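You operate a simulated robot arm through the tools that you are given. There is no shell and no other tool.

You are at the controls of a simulated robot arm. One attempt, no reset.

Task
Swap the foot plugs: black into the blue-banded leg, grey into the yellow-banded leg.
Fine: both end pressed home.
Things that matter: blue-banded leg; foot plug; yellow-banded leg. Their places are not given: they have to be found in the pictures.

It is judged by the outcome, as a careful person would: the job done as asked, and still so three seconds after it is handed in. It fails if anything else is knocked over, pushed out of place, dropped, spilled or broken.

Robot
A 6-joint arm with a two-finger gripper, fixed in place. Base frame: the origin is on the floor under the middle of its stand, x ahead of it, y to its left, z up. Lengths are in cm, angles in degrees, forces in N, time in s.
It reaches about 94 cm from its shoulder. Its first joint turns from -166.0 to 166.0 degrees. Payload 2.54 kg.
The tool frame sits at the grasp point between the pads (the TCP): z along the fingers, y along the line on which they close. The tips reach 3 cm beyond it. The gripper opens to 11.6 cm; its body begins 9.5 cm behind the TCP.
Orientation is that of the tool frame in the base frame, as [roll, pitch, yaw] about the fixed x, y, z axes, in that order (R = Rz(yaw) Ry(pitch) Rx(roll)). With the fingers straight down and closing along the base's y, the tool's x points along the base's -x, its y along +y and its z along -z.

Tools
- The arm moves only by the tool jog_arm. Its argument "rows" is a list that holds one entry, the list of rows, each a list of 7 numbers: the closure, from 0 (fully open) to 1 (shut), then the shift along the base's x, y, z in cm, then the turn, a rotation vector about the base's x, y, z in degrees. In form: [[[claw, tx, ty, tz, ax, ay, az], ...]]. A call has 1 to 20 rows; each row shifts and turns the commanded pose from where the row before left it. Each row takes 0.2 s and may step no farther than 5 cm and 8.6 degrees from the row before; otherwise, or with a gripper value out of range, the whole call is refused. A pose out of reach is approached as far as the arm can. The call stops where the force on the tool passes 40 N (or 10 N more than at its start, if that is more) or the arm is blocked; 0.2 s more then pass. Each finger travels about 7.2 cm/s and halts on what it meets, pressing with about 21 N; the grip force reading is that of the motor and also rises with nothing between the fingers. The clock runs only during rows and for 0.2 s after the last one: add rows that do not move to give the fingers time. It gives the time, the measured TCP pose, the force on the tool (base axes), the opening and the grip force at its end, in the units of the frame above (readings bear some noise), with the torque about the TCP (base axes, N m) and any sound that the robot's microphone picked up, and new pictures: "views" is both (left out), scene, wrist or none.
- Cameras (640 x 400 px; columns grow to the right, rows downward): "scene" is fixed at [39.9, 49.95, 174.66]; the picture's right is [0.19, 0.98, 0.00], its down [0.94, -0.18, -0.27] and it looks along [-0.27, 0.05, -0.96] (base axes); focal length 338 px, centre (320, 200). "wrist" rides on the gripper at [6.9, -1.5, -12.2] in the tool frame; the picture's right is [0.21, 0.98, 0.00], its down [-0.83, 0.18, -0.53] and it looks along [-0.52, 0.11, 0.85] (tool axes); focal length 251 px, centre (320, 200).
- measure_at(camera, pixels): for up to 12 pixels [column, row] of the newest picture of that camera ("zoom" is the newest enlarged one), the place [x, y, z] in the base frame of the surface seen there, good to about 0.2 cm. No time passes.
- close_up(camera, box): a new picture of the part [left, top, right, bottom] of that camera's present view, enlarged. No time passes.
- hand_in(): hands the job in; it is judged then, once.

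Leave the gripper open and the arm clear of the work at the hand-in unless told otherwise.

The tools are called after "Request:" as a command line: name --argument value ..., lists and objects as JSON in quotes. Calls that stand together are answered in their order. jog_arm: Moves the arm, as the interface text tells. Its arguments: {"type":"object","properties":{"rows":{"type":"array","items":{"type":"array","items":{"type":"array","items":{"type":"number"}}}},"views":{"type":"string","enum":["both","scene","wrist","none"]}},"required":["rows"]} The other tools are called the same way: measure_at (camera, pixels) gives the place of the surface under pixels of a picture; close_up (camera, box) takes an enlarged picture of a part of a camera's view; hand_in () hands the job in.

At the start:

```text
time: 0.0
position: [24.23, 44.23, 137.61]
orientation: [179.8, 0.0, 179.9]
force: [0.0, -0.9, -0.7]
wrist_torque: [0.02, 0.01, -0.02]
grip_width: 11.58
grip_force: 0.0
```

scene: 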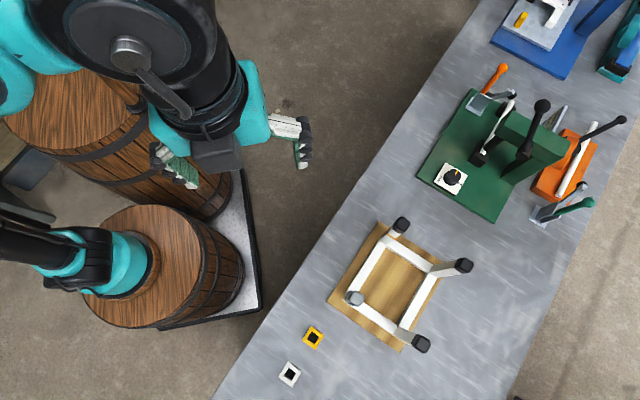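
wrist: 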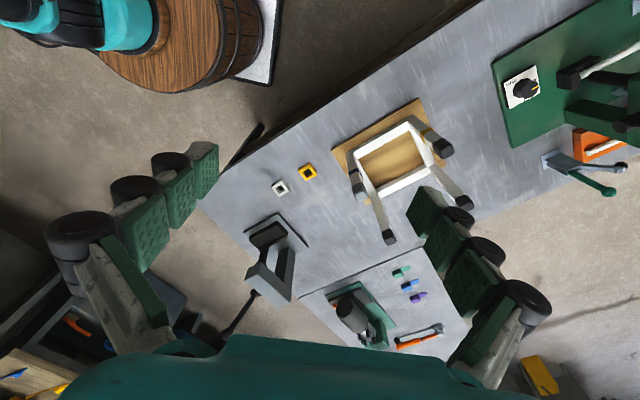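

I see an upturned stool/frame on the bench around scene (390, 290) with four legs that have plugs at their ends, plus small square parts at (313,337) and (289,374). I'll enlarge these before moving.

Request:
close_up --camera "scene" --box '[270, 200, 490, 400]'

Request:
close_up --camera "wrist" --box '[240, 80, 500, 260]'

```text
2.00 times, centred on (380, 300) of scene
```

zoom: 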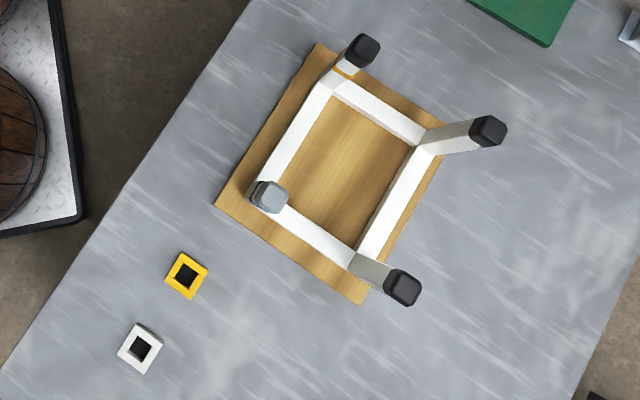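

```text
2.22 times, centred on (370, 170) of wrist
```

zoom: 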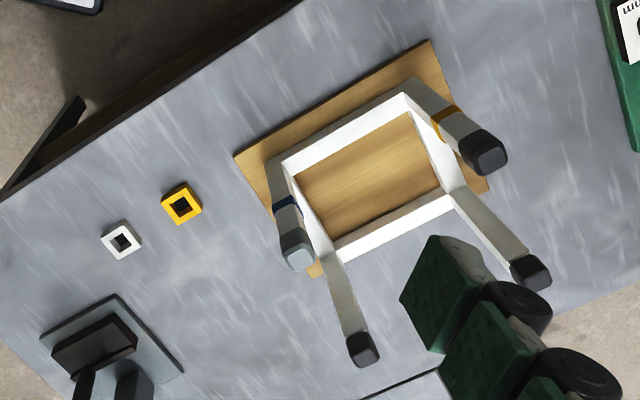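

The yellow-banded leg carries a black plug (zoom ~(363,50)), and the blue-banded leg carries the grey plug (~(268,195)). Now I'll measure key points in the scene picture: plug tops, leg bases, the two little square items, the bench.

Request:
measure_at --camera "scene" --pixels '[[402, 224], [354, 298], [464, 265], [421, 344], [313, 337], [289, 374], [309, 343], [287, 379], [340, 365], [384, 228], [332, 300], [402, 350]]'

Request:
close_up --camera "scene" --box '[340, 205, 430, 261]'

Request:
close_up --camera "scene" --box '[320, 275, 400, 325]'

Request:
close_up --camera "scene" --box '[265, 320, 345, 395]'

```text
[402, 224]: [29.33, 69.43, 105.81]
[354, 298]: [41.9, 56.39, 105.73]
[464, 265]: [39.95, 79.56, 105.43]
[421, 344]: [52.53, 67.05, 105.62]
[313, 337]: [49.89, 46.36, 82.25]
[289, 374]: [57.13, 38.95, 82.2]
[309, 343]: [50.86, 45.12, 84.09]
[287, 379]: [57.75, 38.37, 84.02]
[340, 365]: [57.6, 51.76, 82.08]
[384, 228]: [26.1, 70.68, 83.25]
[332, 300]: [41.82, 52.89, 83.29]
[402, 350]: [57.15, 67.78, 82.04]
```

```text
7.11 times, centred on (385, 233) of scene
```

zoom: 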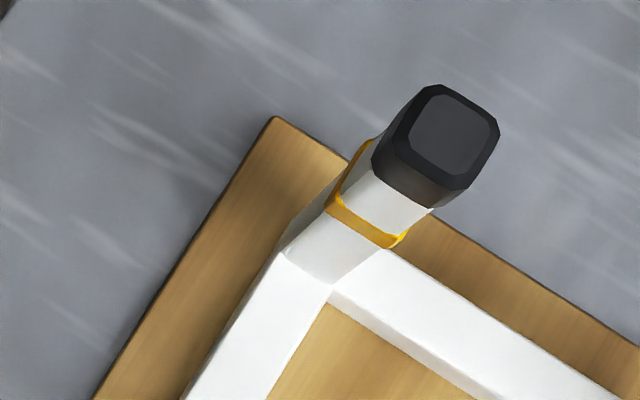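

```text
8.00 times, centred on (360, 300) of scene
```

zoom: 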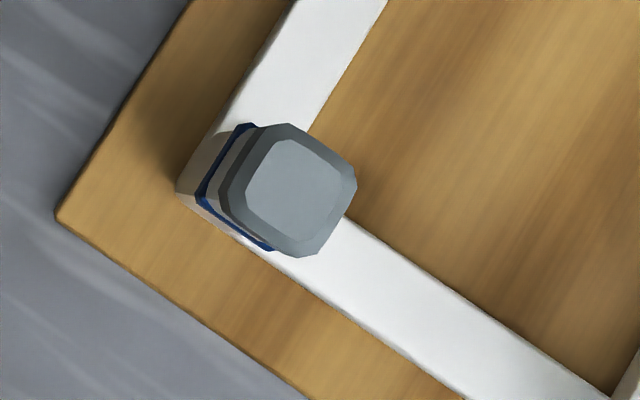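

```text
5.33 times, centred on (305, 358) of scene
```

zoom: 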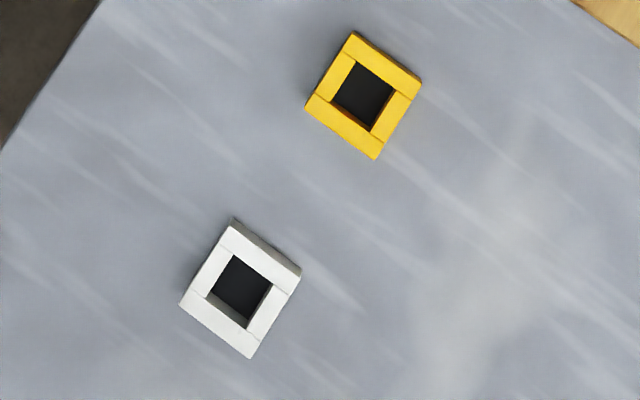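

Bench is at z≈82.05, stool seat z≈83.3, plug tops z≈105.8. The two little square frames are ~2 cm tall empty sockets (hole floor ≈82.2), usable as parking. I'll zoom on the yellow-banded leg and measure edges of the head, the leg and the band.

Request:
close_up --camera "scene" --box '[370, 205, 426, 240]'

```text
11.43 times, centred on (398, 222) of scene
```

zoom: 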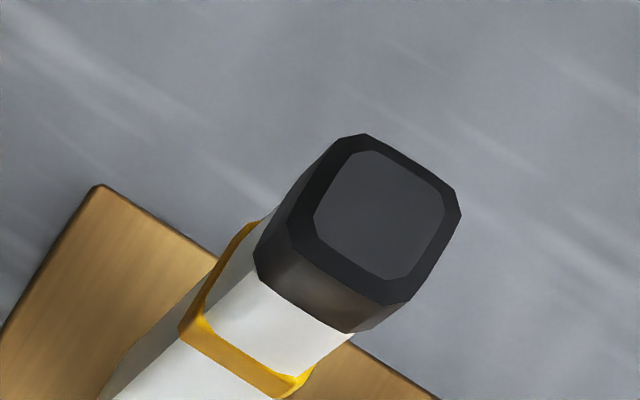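

Now measuring on this zoom: top-face points, head lower edge, leg just beneath, and band.

Request:
measure_at --camera "zoom" --pixels '[[380, 215], [355, 155], [436, 190], [405, 275], [320, 230], [450, 212], [362, 140], [300, 285], [340, 326], [262, 270], [290, 330], [240, 350]]'

```text
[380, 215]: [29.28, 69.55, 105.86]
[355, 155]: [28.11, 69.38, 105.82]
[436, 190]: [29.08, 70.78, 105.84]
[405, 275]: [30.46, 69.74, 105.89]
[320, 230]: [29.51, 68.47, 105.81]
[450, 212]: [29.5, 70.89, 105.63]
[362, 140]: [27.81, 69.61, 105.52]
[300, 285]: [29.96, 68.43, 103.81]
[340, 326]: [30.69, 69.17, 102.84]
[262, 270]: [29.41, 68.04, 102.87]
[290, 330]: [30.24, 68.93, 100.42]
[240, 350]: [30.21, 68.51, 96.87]
```

Head is about 3 cm tall (z 102.8–105.85), about 2.6 cm wide. I'll check leg lower down for verticality, with a slightly wider zoom.

Request:
close_up --camera "scene" --box '[350, 210, 414, 250]'

```text
10.00 times, centred on (382, 230) of scene
```

zoom: 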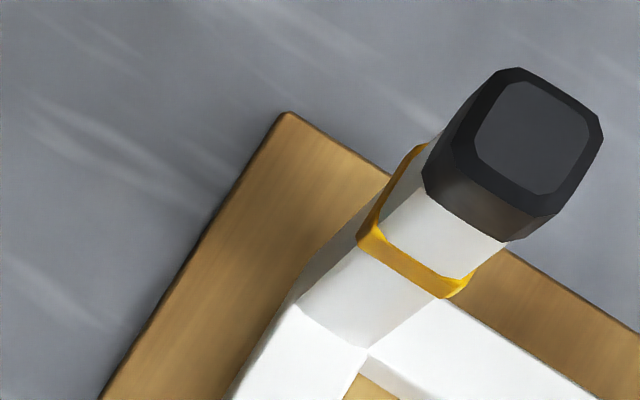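

Request:
measure_at --camera "zoom" --pixels '[[445, 235], [420, 222], [465, 255], [410, 265], [360, 300], [340, 320], [375, 265], [410, 300], [330, 260], [260, 360], [480, 350], [425, 275]]'

```text
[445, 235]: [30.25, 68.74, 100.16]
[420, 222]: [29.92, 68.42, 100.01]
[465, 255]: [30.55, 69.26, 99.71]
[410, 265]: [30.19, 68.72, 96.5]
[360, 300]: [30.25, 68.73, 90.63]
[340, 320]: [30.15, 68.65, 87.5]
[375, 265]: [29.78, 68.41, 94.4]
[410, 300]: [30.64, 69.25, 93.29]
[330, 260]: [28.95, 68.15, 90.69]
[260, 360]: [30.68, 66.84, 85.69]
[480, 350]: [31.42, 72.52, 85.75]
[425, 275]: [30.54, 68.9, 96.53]
```

Leg is vertical (face at (30.25,68.74) both at z=100.2 and z=90.6). Now the blue-banded leg's grey plug, zoomed.

Request:
close_up --camera "scene" --box '[326, 280, 382, 315]'

```text
11.43 times, centred on (354, 298) of scene
```

zoom: 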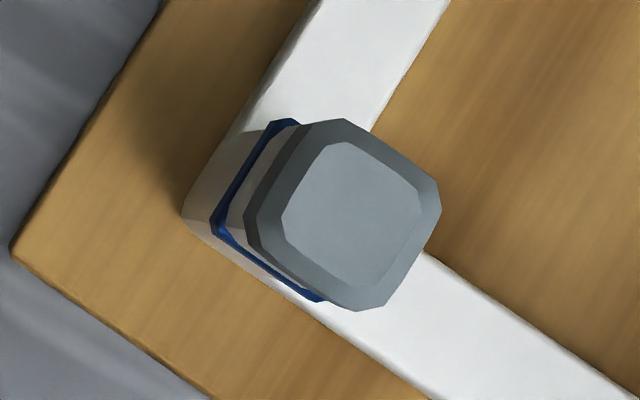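

Request:
measure_at --camera "zoom" --pixels '[[345, 145], [415, 190], [365, 285], [285, 225], [350, 215], [342, 125], [435, 210], [360, 305], [262, 215], [255, 245], [235, 235], [190, 210]]'

Request:
close_up --camera "wrist" --box '[0, 100, 320, 400]'

Request:
close_up --camera "wrist" --box '[380, 150, 600, 400]'

```text
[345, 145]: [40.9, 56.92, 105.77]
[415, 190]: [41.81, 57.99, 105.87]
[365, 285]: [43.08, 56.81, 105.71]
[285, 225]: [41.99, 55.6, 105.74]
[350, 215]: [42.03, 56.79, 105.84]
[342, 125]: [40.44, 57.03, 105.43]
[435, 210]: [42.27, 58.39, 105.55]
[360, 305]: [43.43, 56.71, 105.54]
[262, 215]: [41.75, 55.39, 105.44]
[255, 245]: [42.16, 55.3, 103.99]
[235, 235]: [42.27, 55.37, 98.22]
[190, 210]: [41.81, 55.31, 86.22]
```

```text
1.33 times, centred on (160, 250) of wrist
```

zoom: 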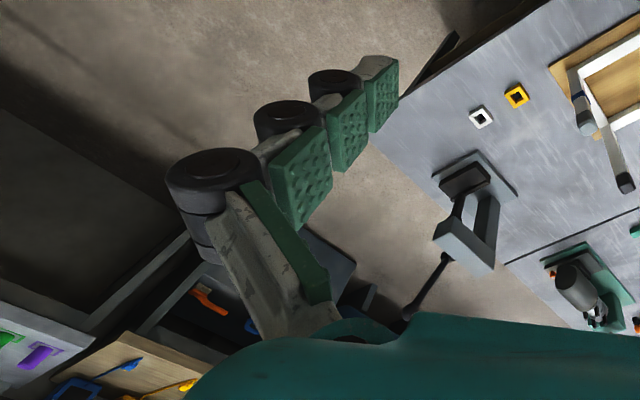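

```text
1.60 times, centred on (490, 275) of wrist
```

zoom: 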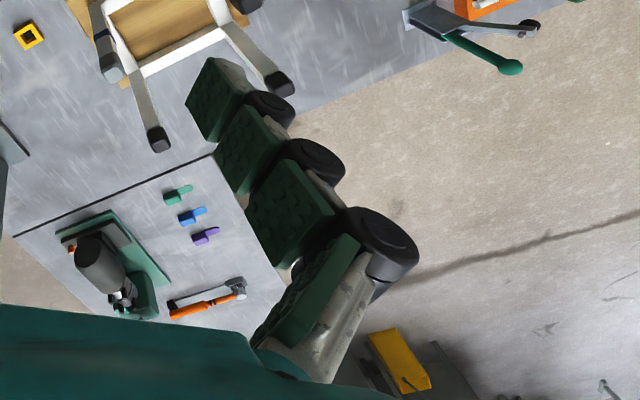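

Grey plug centre ≈(41.97,56.82), top 105.8; black plug centre ≈(29.29,69.59). The stool's long axis runs at about −45.2°. Now measure the sockets' edges and the nearby obstacles (a clamp-like fixture at wrist (270,240)).

Request:
measure_at --camera "wrist" --pixels '[[270, 236], [282, 268], [240, 310], [285, 220], [250, 262], [280, 188], [308, 172], [230, 330], [355, 310], [258, 295]]'

Request:
close_up --camera "scene" --box '[265, 355, 313, 385]'

```text
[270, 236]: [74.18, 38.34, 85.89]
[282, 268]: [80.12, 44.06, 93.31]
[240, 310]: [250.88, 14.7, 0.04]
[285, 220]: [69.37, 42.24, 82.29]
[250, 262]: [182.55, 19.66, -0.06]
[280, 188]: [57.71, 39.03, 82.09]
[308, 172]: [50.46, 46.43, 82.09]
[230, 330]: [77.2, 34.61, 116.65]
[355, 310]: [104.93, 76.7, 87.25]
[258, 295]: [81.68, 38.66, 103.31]
```

```text
13.33 times, centred on (289, 370) of scene
```

zoom: 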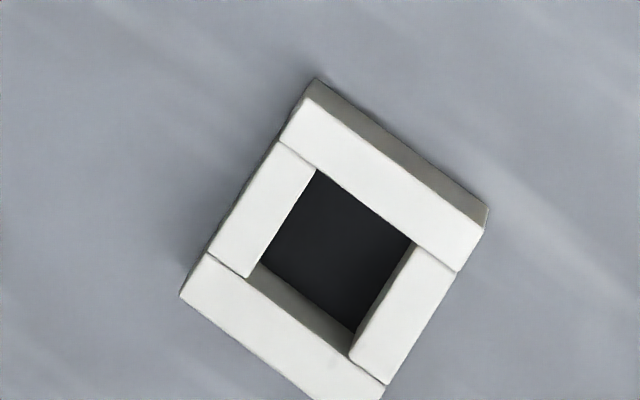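

The fixture behind is ~12–20 cm from the white socket. I'll measure the white socket precisely on the zoom.

Request:
measure_at --camera "zoom" --pixels '[[312, 103], [478, 230], [384, 380], [186, 292], [314, 165], [414, 238], [345, 355], [245, 278], [335, 250], [390, 220], [240, 210], [410, 320]]'

Request:
close_up --camera "scene" --box '[289, 322, 337, 352]'

```text
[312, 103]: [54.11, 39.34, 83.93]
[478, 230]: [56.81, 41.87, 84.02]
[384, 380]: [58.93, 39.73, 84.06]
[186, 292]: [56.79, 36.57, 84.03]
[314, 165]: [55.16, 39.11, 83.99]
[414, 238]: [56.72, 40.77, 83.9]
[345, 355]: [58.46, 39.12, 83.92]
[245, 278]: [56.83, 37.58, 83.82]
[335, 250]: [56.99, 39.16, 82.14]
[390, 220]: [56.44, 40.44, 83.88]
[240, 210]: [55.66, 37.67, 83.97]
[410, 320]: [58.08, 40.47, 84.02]
```

```text
13.33 times, centred on (313, 337) of scene
```

zoom: 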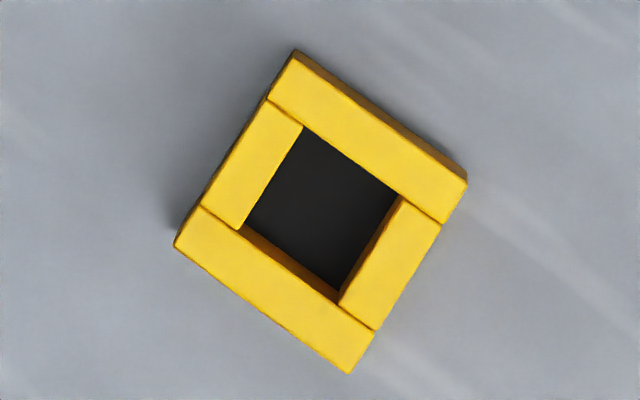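

White socket: centre ≈(56.8,39.2), top 84.0, hole ≈2.3 cm square, also at 45°. Same for the yellow one.

Request:
measure_at --camera "zoom" --pixels '[[297, 62], [463, 184], [350, 368], [180, 242], [301, 122], [402, 196], [337, 306], [236, 230], [325, 210]]'

Request:
close_up --camera "wrist" --box '[200, 160, 320, 360]'

```text
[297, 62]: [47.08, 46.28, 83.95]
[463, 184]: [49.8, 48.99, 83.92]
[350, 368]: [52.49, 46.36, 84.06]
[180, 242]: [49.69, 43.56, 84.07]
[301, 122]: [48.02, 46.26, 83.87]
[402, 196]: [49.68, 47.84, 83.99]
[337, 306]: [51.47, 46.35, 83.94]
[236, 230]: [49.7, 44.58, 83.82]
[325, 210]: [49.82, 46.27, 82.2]
```

```text
2.00 times, centred on (260, 260) of wrist
```

zoom: 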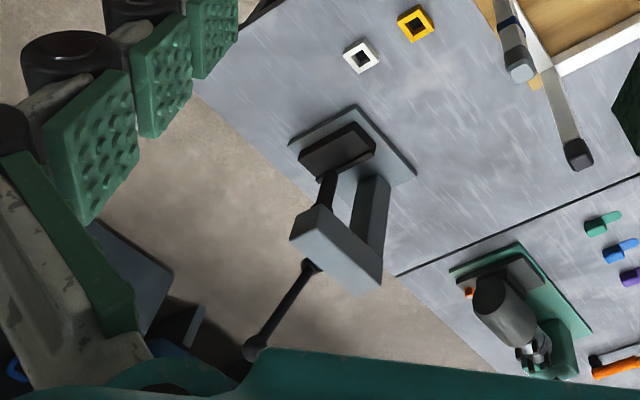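

Yellow socket centre ≈(49.75,46.28), white ≈(56.8,39.2). I'll park in the white one (most clearance). First: turn the gripper +45° about z so it closes along the stool's long axis, half close, and move above the black plug at a safe height (TCP z≈122).

Request:
jog_arm --rows '[[[0.45, 0.6325, 3.17, -1.95, 0, 0, 5.61], [0.45, 0.6325, 3.17, -1.95, 0, 0, 5.61], [0.45, 0.6325, 3.17, -1.95, 0, 0, 5.61], [0.45, 0.6325, 3.17, -1.95, 0, 0, 5.61], [0.45, 0.6325, 3.17, -1.95, 0, 0, 5.61], [0.45, 0.6325, 3.17, -1.95, 0, 0, 5.61], [0.45, 0.6325, 3.17, -1.95, 0, 0, 5.61], [0.45, 0.6325, 3.17, -1.95, 0, 0, 5.61], [0.45, 0, 0, 0, 0, 0, 0], [0.45, 0, 0, 0, 0, 0, 0]]]'

```text
time: 2.2
position: [29.44, 69.71, 122.18]
orientation: [180.0, 0.0, -135.0]
force: [0.4, 0.0, 0.4]
wrist_torque: [0.02, 0.0, 0.01]
grip_width: 6.38
grip_force: 0.1
```

scene: 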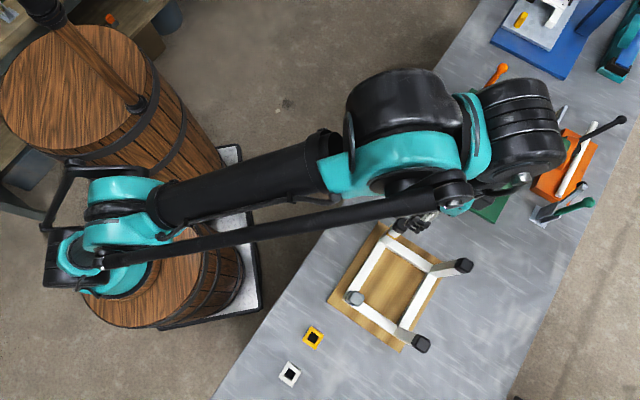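
wrist: 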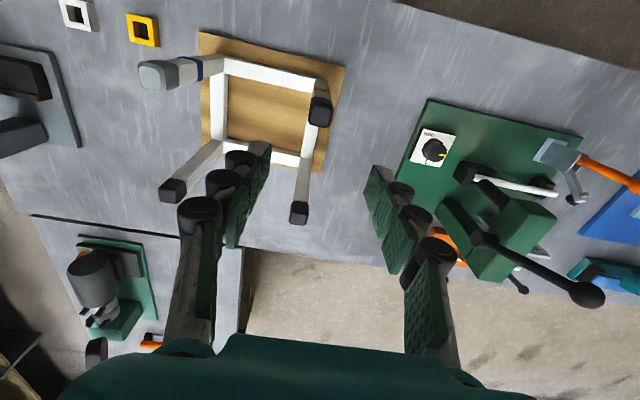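

The TCP is above the black plug (wrist picture (320,110)). The other arm links are well above. I'll check the plug centre with the wrist camera.

Request:
close_up --camera "wrist" --box '[280, 80, 360, 130]'

```text
8.00 times, centred on (320, 105) of wrist
```

zoom: 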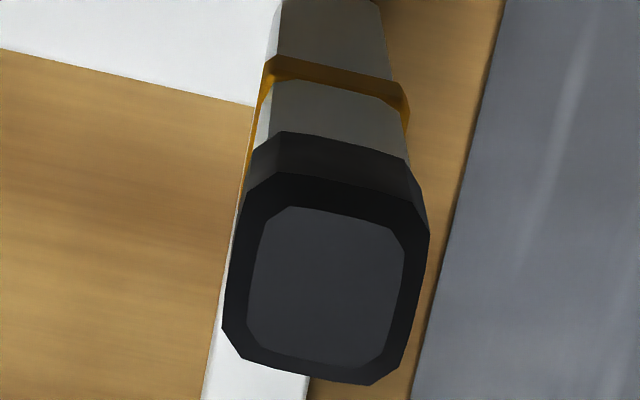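

Request:
measure_at --camera "zoom" --pixels '[[275, 212], [390, 225], [380, 355], [258, 335], [326, 285], [237, 280], [420, 260], [310, 372], [340, 165], [340, 175], [330, 120], [330, 140]]'

```text
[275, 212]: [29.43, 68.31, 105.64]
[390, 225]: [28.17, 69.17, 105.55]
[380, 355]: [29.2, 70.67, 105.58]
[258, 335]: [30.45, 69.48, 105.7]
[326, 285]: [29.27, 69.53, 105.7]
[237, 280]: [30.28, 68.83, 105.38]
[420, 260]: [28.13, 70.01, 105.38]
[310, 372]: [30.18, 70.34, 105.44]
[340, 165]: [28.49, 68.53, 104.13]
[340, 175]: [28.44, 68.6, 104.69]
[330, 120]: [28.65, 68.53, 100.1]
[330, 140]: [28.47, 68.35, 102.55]
```

Centre confirmed ≈(29.29,69.52), top ≈105.75. Descend with fingers at 6.4 cm opening straddling the head to TCP z≈106 (tips ≈103, just above the head's lower edge).

Request:
jog_arm --rows '[[[0.45, 0, -0.06, -3.5, 0, 0, 0], [0.45, 0, 0, -3.5, 0, 0, 0], [0.45, 0, 0, -3.5, 0, 0, 0], [0.45, 0, 0, -2.5, 0, 0, 0], [0.45, 0, 0, -1.5, 0, 0, 0], [0.45, 0, 0, -1.5, 0, 0, 0], [0.45, 0, 0, 0, 0, 0, 0], [0.45, 0, 0, 0, 0, 0, 0]]]'

```text
time: 4.0
position: [29.25, 69.62, 106.16]
orientation: [179.9, 0.0, -135.2]
force: [-0.6, 0.5, 1.4]
wrist_torque: [0.03, -0.01, 0.01]
grip_width: 6.4
grip_force: 0.0
```

scene: 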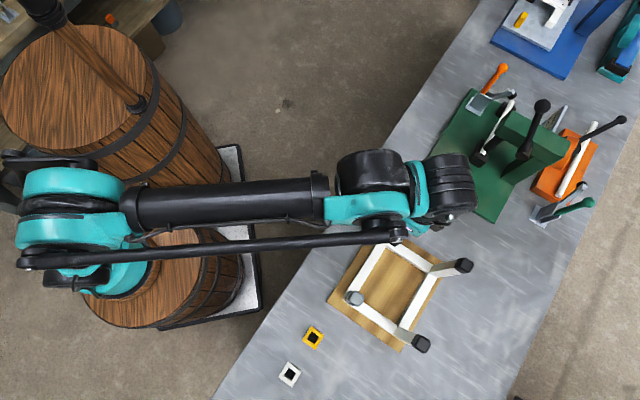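
wrist: 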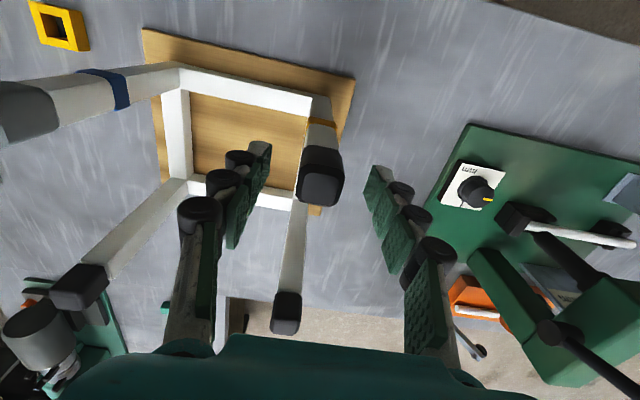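

The head sits centred between the finger pads (wrist (322,175)). Close in steps to ~3.3 cm first and check centring.

Request:
jog_arm --rows '[[[0.55, 0, 0, 0, 0, 0, 0], [0.65, 0, 0, 0, 0, 0, 0], [0.71, 0, 0, 0, 0, 0, 0], [0.71, 0, 0, 0, 0, 0, 0]]]' --views "wrist"

Request:
close_up --camera "wrist" --box '[240, 110, 400, 230]'

```text
time: 5.0
position: [29.28, 69.57, 105.96]
orientation: [179.9, 0.0, -135.0]
force: [-0.4, 0.6, 0.0]
wrist_torque: [0.01, 0.0, 0.01]
grip_width: 3.37
grip_force: 0.1
```

wrist: 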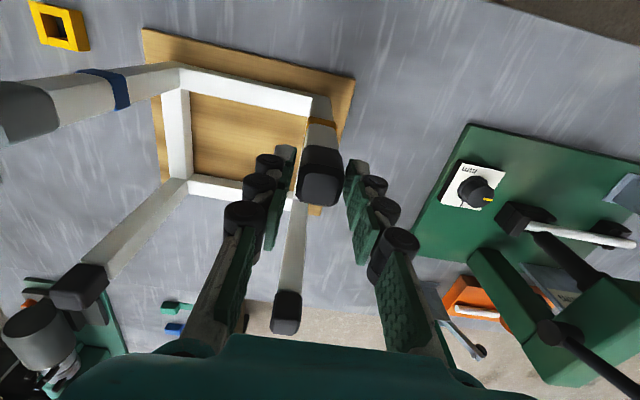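

```text
3.33 times, centred on (320, 170) of wrist
```

zoom: 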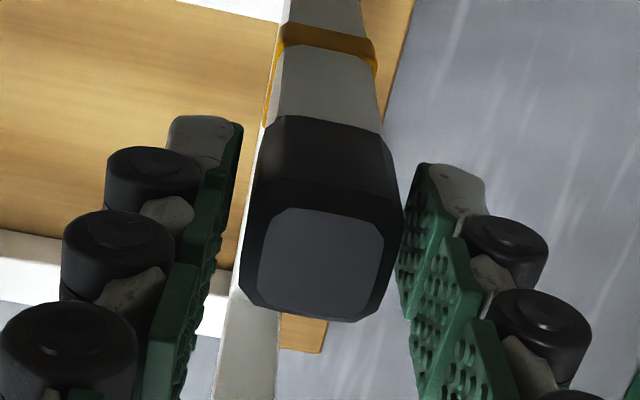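

Gaps on both sides look equal. Close to grip.

Request:
jog_arm --rows '[[[0.74, 0, 0, 0, 0, 0, 0], [0.77, 0, 0, 0, 0, 0, 0], [0.8, 0, 0, 0, 0, 0, 0], [1.0, 0, 0, 0, 0, 0, 0], [1.0, 0, 0, 0, 0, 0, 0]]]'

Request:
close_up --camera "wrist" --box '[240, 110, 400, 230]'

```text
time: 6.2
position: [29.26, 69.36, 106.04]
orientation: [180.0, 0.1, -135.0]
force: [-1.5, 0.2, 0.5]
wrist_torque: [0.01, 0.01, 0.02]
grip_width: 2.55
grip_force: 21.0
```

scene: 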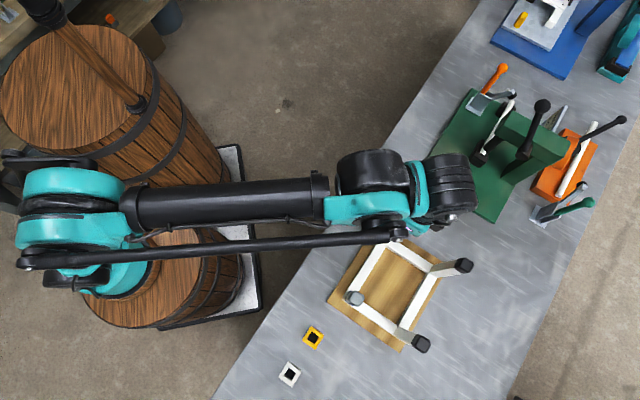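
wrist: 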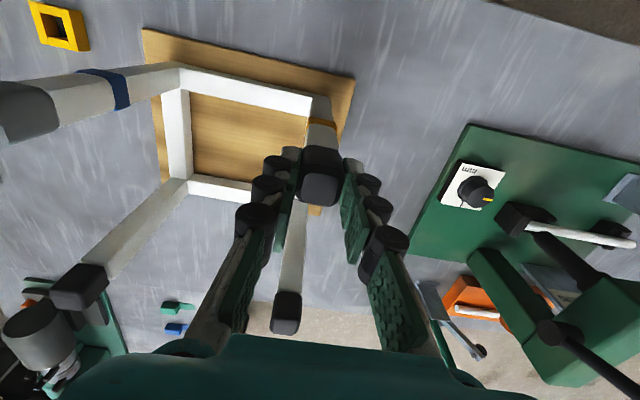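

```text
3.33 times, centred on (320, 170) of wrist
```

zoom: 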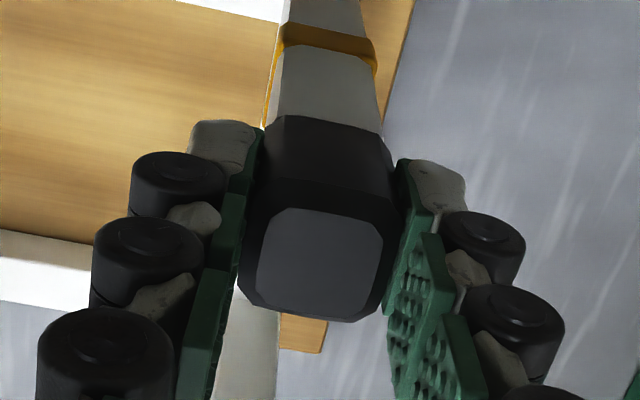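

Gripped: width 2.55, force 21. Pull straight up gently, small steps, watching the force.

Request:
jog_arm --rows '[[[1.0, 0, 0, 0.2, 0, 0, 0], [1.0, 0, 0, 0.2, 0, 0, 0], [1.0, 0, 0, 0.2, 0, 0, 0], [1.0, 0, 0, 0, 0, 0, 0]]]'

Request:
close_up --camera "wrist" --box '[240, 110, 400, 230]'

```text
time: 7.2
position: [29.26, 69.38, 106.63]
orientation: [-180.0, -0.1, -135.1]
force: [-0.2, 0.9, 0.0]
wrist_torque: [-0.03, 0.02, -0.01]
grip_width: 2.53
grip_force: 21.0
```

scene: 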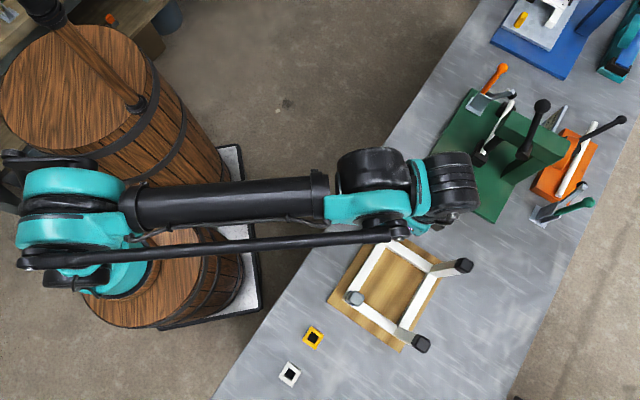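
wrist: 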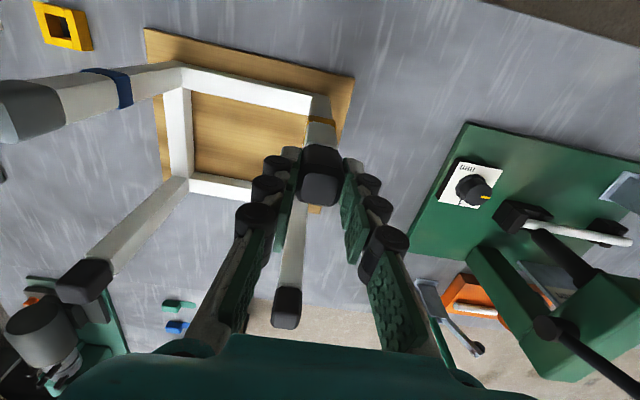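

```text
3.33 times, centred on (320, 170) of wrist
```

zoom: 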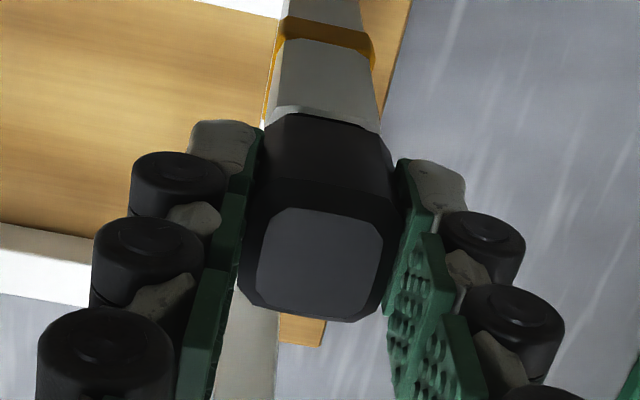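

The plug is coming out (leg rim now visible below the head) with little force. Continue straight up by ~10 cm.

Request:
jog_arm --rows '[[[1.0, 0, 0, 0.5, 0, 0, 0], [1.0, 0, 0, 0.5, 0, 0, 0], [1.0, 0, 0, 0.7, 0, 0, 0], [1.0, 0, 0, 1.0, 0, 0, 0], [1.0, 0, 0, 1.5, 0, 0, 0], [1.0, 0, 0, 2.0, 0, 0, 0], [1.0, 0, 0, 2.0, 0, 0, 0], [1.0, 0, 0, 2.0, 0, 0, 0], [1.0, 0, 0, 0, 0, 0, 0]]]'

Request:
close_up --camera "wrist" --box '[240, 60, 400, 230]'

```text
time: 9.2
position: [29.39, 69.56, 116.94]
orientation: [179.9, 0.0, -135.2]
force: [-1.0, -0.1, -0.2]
wrist_torque: [0.0, 0.03, 0.01]
grip_width: 2.57
grip_force: 21.4
```

scene: 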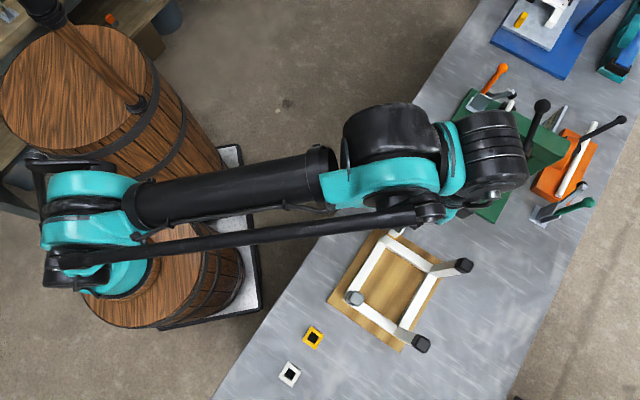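
wrist: 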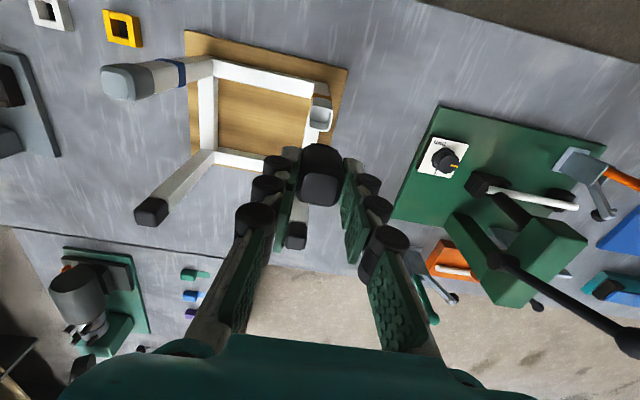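

```text
2.35 times, centred on (320, 145) of wrist
```

zoom: 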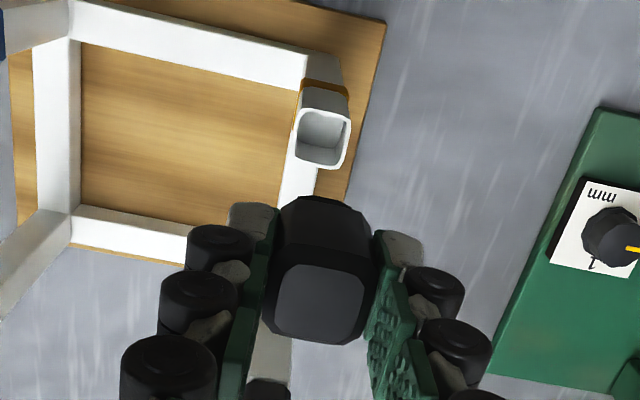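

The yellow-banded leg is now an open square tube. Measure its rim for the later insertion.

Request:
close_up --camera "wrist" --box '[296, 85, 344, 140]'

```text
7.27 times, centred on (320, 112) of wrist
```

zoom: 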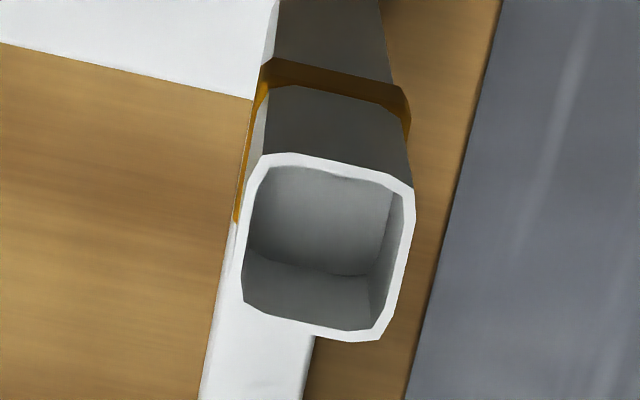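

Request:
measure_at --camera "zoom" --pixels '[[335, 163], [310, 326], [403, 265], [252, 210], [262, 163], [405, 192], [375, 336], [300, 215], [340, 240], [310, 300], [360, 170], [245, 290]]'

```text
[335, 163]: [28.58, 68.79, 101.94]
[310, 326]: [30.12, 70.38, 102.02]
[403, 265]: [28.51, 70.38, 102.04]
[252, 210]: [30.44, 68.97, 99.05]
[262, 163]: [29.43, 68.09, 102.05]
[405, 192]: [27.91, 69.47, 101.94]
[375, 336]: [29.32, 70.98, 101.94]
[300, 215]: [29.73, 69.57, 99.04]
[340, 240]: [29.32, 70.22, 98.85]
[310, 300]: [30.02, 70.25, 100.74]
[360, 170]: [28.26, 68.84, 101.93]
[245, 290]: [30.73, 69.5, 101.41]
```

Tube rim z≈102.0, floor ≈98.9, centre ≈(29.32,69.53): so the head is ~3.8 cm tall and the stem ≤3 cm. Next: raise to z≈120 and carry across to above the white socket (56.8,39.2); everything clears the grey plug (105.8) by ~7 cm.

Request:
jog_arm --rows '[[[1.0, 0, 0, 3.2, 0, 0, 0], [1.0, 2.751, -3.036, 0, 0, 0, 0], [1.0, 2.751, -3.036, 0, 0, 0, 0], [1.0, 2.751, -3.036, 0, 0, 0, 0], [1.0, 2.751, -3.036, 0, 0, 0, 0], [1.0, 2.751, -3.036, 0, 0, 0, 0], [1.0, 2.751, -3.036, 0, 0, 0, 0], [1.0, 2.751, -3.036, 0, 0, 0, 0], [1.0, 2.751, -3.036, 0, 0, 0, 0], [1.0, 2.751, -3.036, 0, 0, 0, 0], [1.0, 2.751, -3.036, 0, 0, 0, 0], [1.0, 0, 0, 0, 0, 0, 0], [1.0, 0, 0, 0, 0, 0, 0]]]'

```text
time: 12.0
position: [56.67, 39.27, 120.14]
orientation: [179.8, 0.0, -135.1]
force: [0.0, 0.0, 0.0]
wrist_torque: [0.01, 0.0, 0.06]
grip_width: 2.52
grip_force: 21.3
```

scene: 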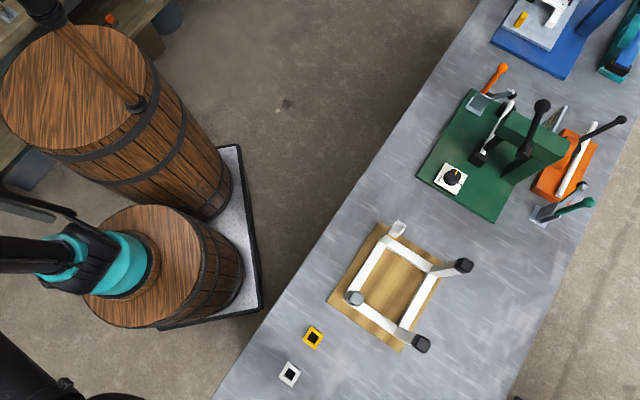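
wrist: 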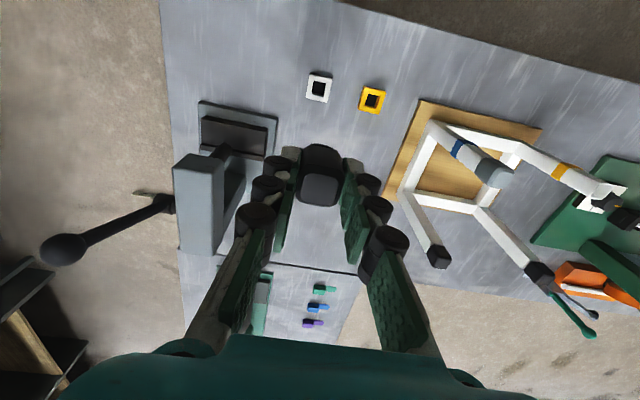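

Stool has not moved. The press fixture is left in the wrist view; I'll measure its nearest parts before descending.

Request:
measure_at --camera "wrist" --pixels '[[195, 165], [222, 158], [210, 205], [265, 130], [275, 118], [200, 105], [62, 250], [150, 205], [235, 190], [318, 90], [318, 100]]'

Request:
close_up --camera "wrist" --box '[280, 60, 360, 110]'

```text
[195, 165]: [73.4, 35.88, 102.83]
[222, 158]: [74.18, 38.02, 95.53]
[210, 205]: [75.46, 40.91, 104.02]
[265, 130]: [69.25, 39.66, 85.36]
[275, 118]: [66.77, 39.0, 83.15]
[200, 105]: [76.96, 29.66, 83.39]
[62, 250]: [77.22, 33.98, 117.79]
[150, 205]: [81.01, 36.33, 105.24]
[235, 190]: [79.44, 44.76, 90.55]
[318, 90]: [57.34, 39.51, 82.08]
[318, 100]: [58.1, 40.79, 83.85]
```

```text
8.00 times, centred on (320, 85) of wrist
```

zoom: 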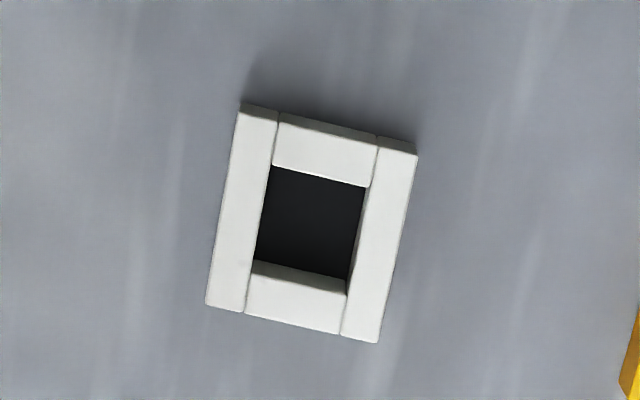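

Press parts at gripper height are ≥17 cm away; clear. Refine the white socket's centre using this zoom.

Request:
measure_at --camera "zoom" --pixels '[[242, 116], [412, 160], [374, 338], [212, 302], [274, 162], [372, 186], [346, 298], [250, 272], [258, 200], [362, 240], [325, 150], [300, 300]]'

```text
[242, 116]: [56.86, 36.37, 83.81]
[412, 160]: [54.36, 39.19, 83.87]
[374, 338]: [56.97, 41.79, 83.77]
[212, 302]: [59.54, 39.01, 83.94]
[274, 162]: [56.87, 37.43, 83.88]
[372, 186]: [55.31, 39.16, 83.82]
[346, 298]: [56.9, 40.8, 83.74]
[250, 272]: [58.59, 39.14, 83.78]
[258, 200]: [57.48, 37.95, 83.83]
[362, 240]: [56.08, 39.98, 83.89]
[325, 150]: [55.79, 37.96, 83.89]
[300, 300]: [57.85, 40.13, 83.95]
```

White socket centre ≈(56.87,39.14). Descend to TCP z≈93 (stem tip still ≥2 cm above the socket) in steps.

Request:
jog_arm --rows '[[[1.0, 0.07, -0.03, -4.5, 0, 0, 0], [1.0, 0, 0, -4.5, 0, 0, 0], [1.0, 0, 0, -4.5, 0, 0, 0], [1.0, 0, 0, -4.5, 0, 0, 0], [1.0, 0, 0, -4.5, 0, 0, 0], [1.0, 0, 0, -3.0, 0, 0, 0], [1.0, 0, 0, -1.5, 0, 0, 0], [1.0, 0, 0, 0, 0, 0, 0], [1.0, 0, 0, 0, 0, 0, 0]]]'

Request:
close_up --camera "wrist" --box '[240, 80, 400, 230]'

Request:
close_up --camera "scene" --box '[200, 300, 360, 400]'

```text
time: 14.0
position: [56.89, 39.21, 92.74]
orientation: [179.9, -0.1, -135.1]
force: [-0.2, 0.0, -0.6]
wrist_torque: [0.0, -0.01, 0.02]
grip_width: 2.57
grip_force: 21.0
```

scene: 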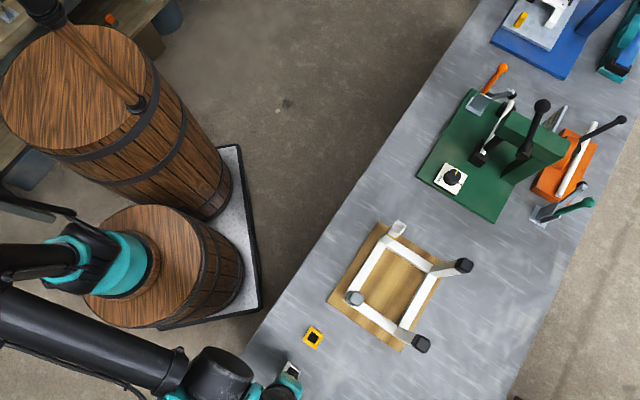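
wrist: 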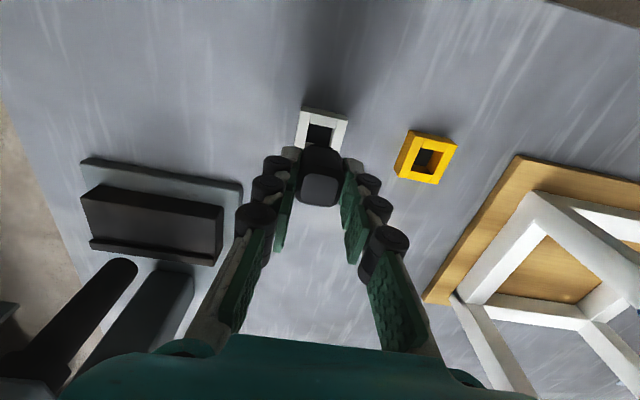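

```text
2.67 times, centred on (320, 155) of wrist
```

zoom: 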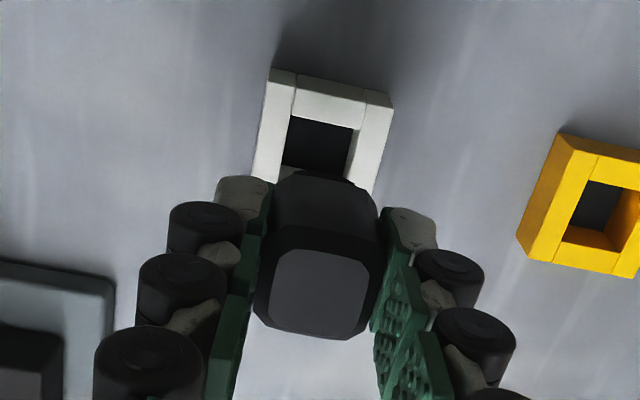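

```text
4.00 times, centred on (280, 350) of scene
```

zoom: 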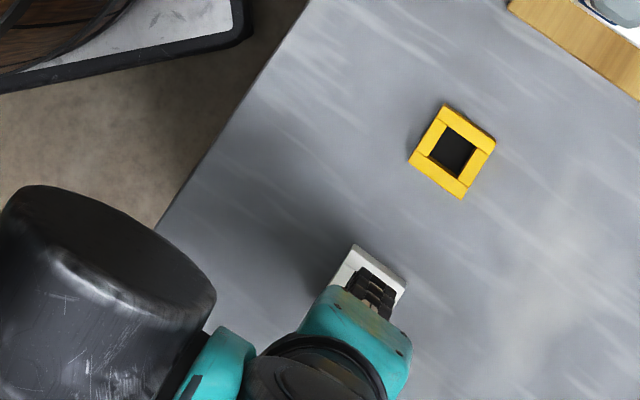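

Well lined up with the white socket. Continue down gently in 0.4 cm steps.

Request:
jog_arm --rows '[[[1.0, 0, 0, -0.8, 0, 0, 0], [1.0, 0, 0, -0.8, 0, 0, 0], [1.0, 0, 0, -0.4, 0, 0, 0], [1.0, 0, 0, -0.4, 0, 0, 0], [1.0, 0, 0, 0, 0, 0, 0]]]' --views "wrist"

Request:
close_up --camera "wrist" --box '[270, 100, 370, 200]'

```text
time: 15.2
position: [56.91, 39.11, 90.65]
orientation: [179.9, 0.0, -135.2]
force: [0.7, -1.0, -0.1]
wrist_torque: [-0.01, -0.02, 0.01]
grip_width: 2.56
grip_force: 20.9
```

wrist: 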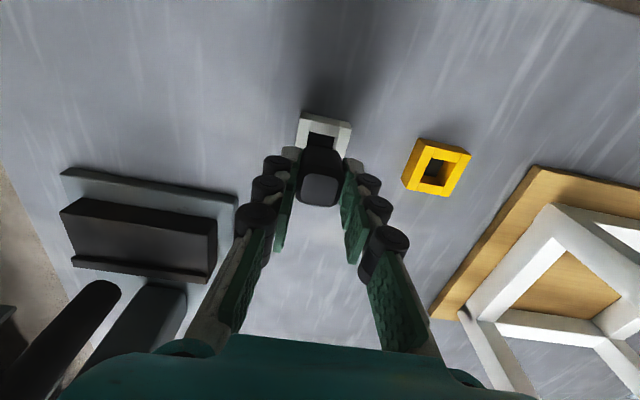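

```text
4.00 times, centred on (320, 150) of wrist
```

zoom: 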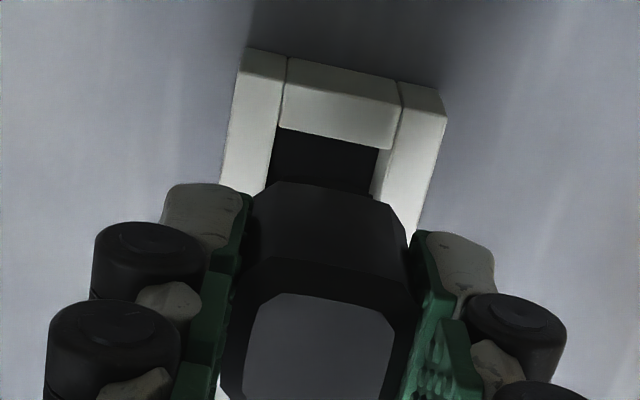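

Still free (no contact force). Continue down 0.4 cm at a time.

Request:
jog_arm --rows '[[[1.0, 0, 0, -0.3, 0, 0, 0], [1.0, 0, 0, -0.3, 0, 0, 0], [1.0, 0, 0, -0.3, 0, 0, 0], [1.0, 0, 0, -0.3, 0, 0, 0], [1.0, 0, 0, 0, 0, 0, 0]]]' --views "wrist"

Request:
close_up --camera "wrist" --box '[270, 100, 370, 200]'

```text
time: 16.4
position: [56.87, 39.05, 89.45]
orientation: [179.9, -0.1, -135.1]
force: [0.4, 0.3, 4.1]
wrist_torque: [0.04, -0.06, -0.03]
grip_width: 2.56
grip_force: 20.9
```

wrist: 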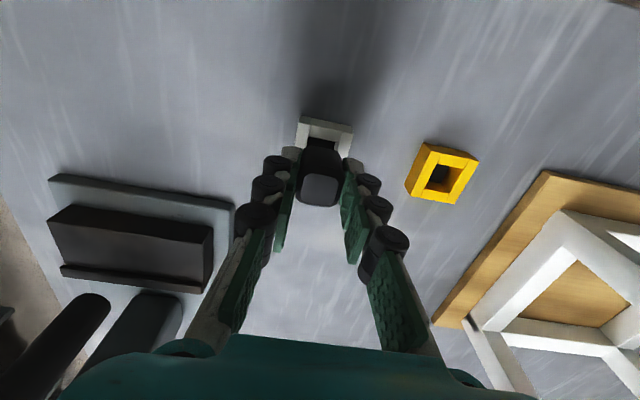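

```text
4.00 times, centred on (320, 150) of wrist
```

zoom: 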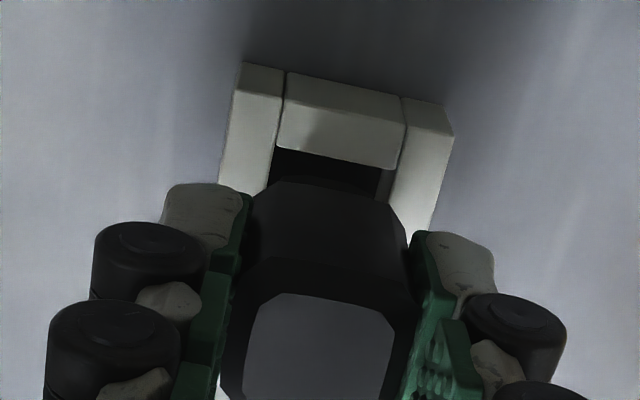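

A light contact (4 N) at TCP z≈89.4. I need to tell whether the stem tip is on the rim or on the hole's floor. Enlarge the gap.

Request:
close_up --camera "wrist" --box '[304, 112, 352, 160]'

Request:
close_up --camera "scene" --box '[265, 355, 313, 395]'

```text
8.33 times, centred on (328, 136) of wrist
```

zoom: 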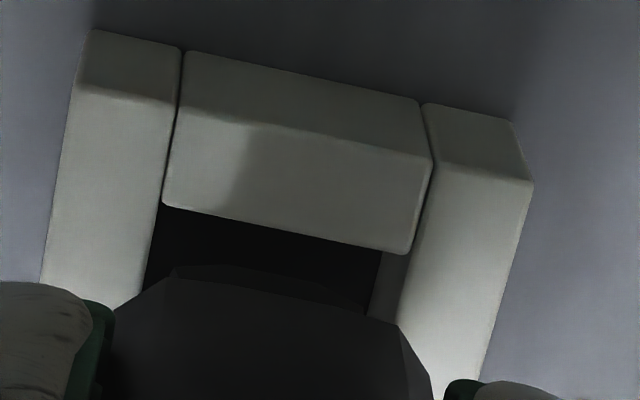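

```text
10.00 times, centred on (289, 375) of scene
```

zoom: 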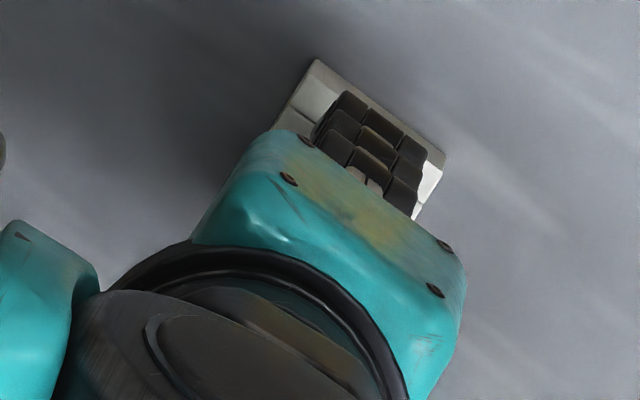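

I'll re-zoom the wrist view and measure depths in the dark area to see where the stem is.

Request:
close_up --camera "wrist" --box '[308, 126, 348, 151]'

```text
16.00 times, centred on (328, 138) of wrist
```

zoom: 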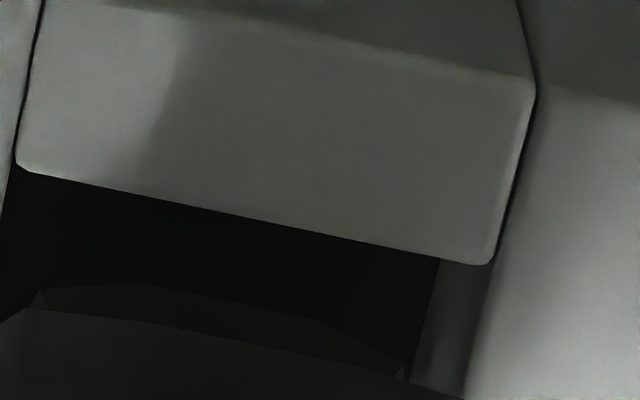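

Request:
measure_at --camera "zoom" --pixels '[[100, 220], [250, 260], [350, 300], [60, 200], [130, 300], [220, 310], [320, 340], [370, 360], [200, 360], [425, 330], [200, 150], [420, 220]]'

```text
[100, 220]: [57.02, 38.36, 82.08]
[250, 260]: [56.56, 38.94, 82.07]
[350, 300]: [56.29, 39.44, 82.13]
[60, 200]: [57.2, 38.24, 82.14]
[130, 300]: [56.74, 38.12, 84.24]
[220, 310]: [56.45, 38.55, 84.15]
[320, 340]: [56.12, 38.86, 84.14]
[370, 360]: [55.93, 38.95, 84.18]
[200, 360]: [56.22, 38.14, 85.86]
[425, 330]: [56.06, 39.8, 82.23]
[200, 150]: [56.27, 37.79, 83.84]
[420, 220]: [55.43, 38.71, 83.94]
```

The stem shows at z≈84.2 (it's ~1.5 cm long, ~1.8 wide), tip just at the rim; far-side margin ≈0.4 cm, hidden side ≈0.1. The torque (+x, −y) also says contact is on the hidden (+x,+y) side. Lift 0.4, shift (−0.13,−0.13), descend again.

Request:
jog_arm --rows '[[[1.0, 0, 0, 0.5, 0, 0, 0], [1.0, -0.14, -0.14, 0, 0, 0, 0], [1.0, 0, 0, 0, 0, 0, 0], [1.0, 0, 0, -0.3, 0, 0, 0], [1.0, 0, 0, -0.3, 0, 0, 0], [1.0, 0, 0, -0.2, 0, 0, 0], [1.0, 0, 0, 0, 0, 0, 0]]]' --views "wrist"

Request:
close_up --camera "wrist" --box '[308, 126, 348, 151]'

```text
time: 18.0
position: [56.76, 39.0, 89.02]
orientation: [179.9, 0.0, -135.1]
force: [-0.5, -0.1, -0.6]
wrist_torque: [-0.02, 0.01, -0.02]
grip_width: 2.56
grip_force: 21.3
```

wrist: 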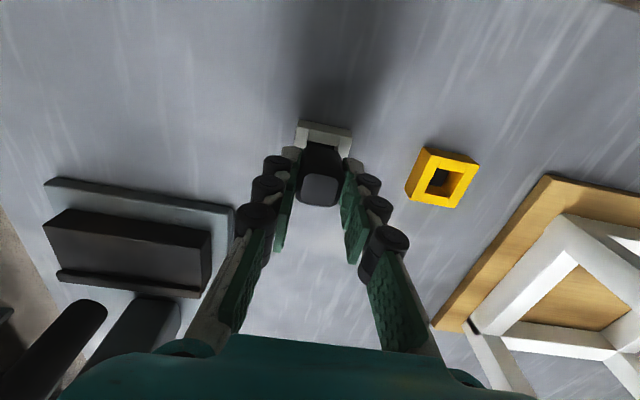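

```text
16.00 times, centred on (328, 138) of wrist
```

zoom: 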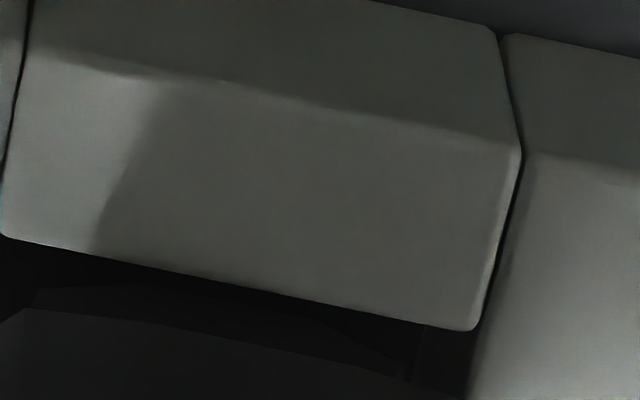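

No contact now at z≈89.0, lower than before: the stem is entering. Continue down.

Request:
jog_arm --rows '[[[1.0, 0, 0, -0.3, 0, 0, 0], [1.0, 0, 0, -0.3, 0, 0, 0], [1.0, 0, 0, 0, 0, 0, 0]]]' --views "wrist"

Request:
close_up --camera "wrist" --box '[288, 110, 352, 160]'

```text
time: 18.8
position: [56.7, 38.98, 88.57]
orientation: [179.9, 0.0, -135.1]
force: [1.8, 1.6, 2.2]
wrist_torque: [0.12, -0.09, 0.0]
grip_width: 2.54
grip_force: 20.7
```

wrist: 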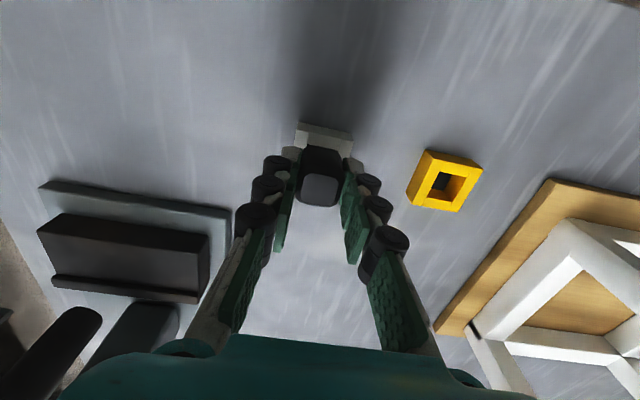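

```text
8.00 times, centred on (320, 135) of wrist
```

zoom: 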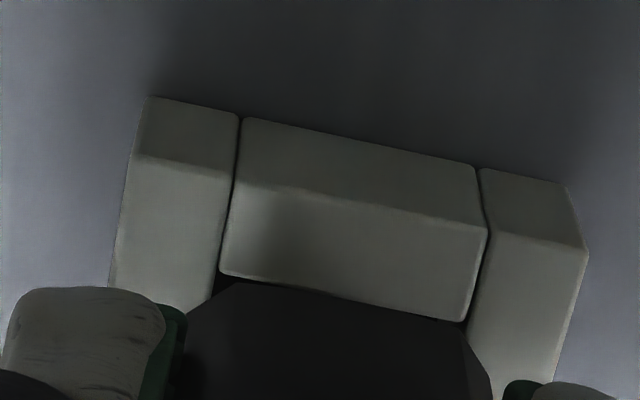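

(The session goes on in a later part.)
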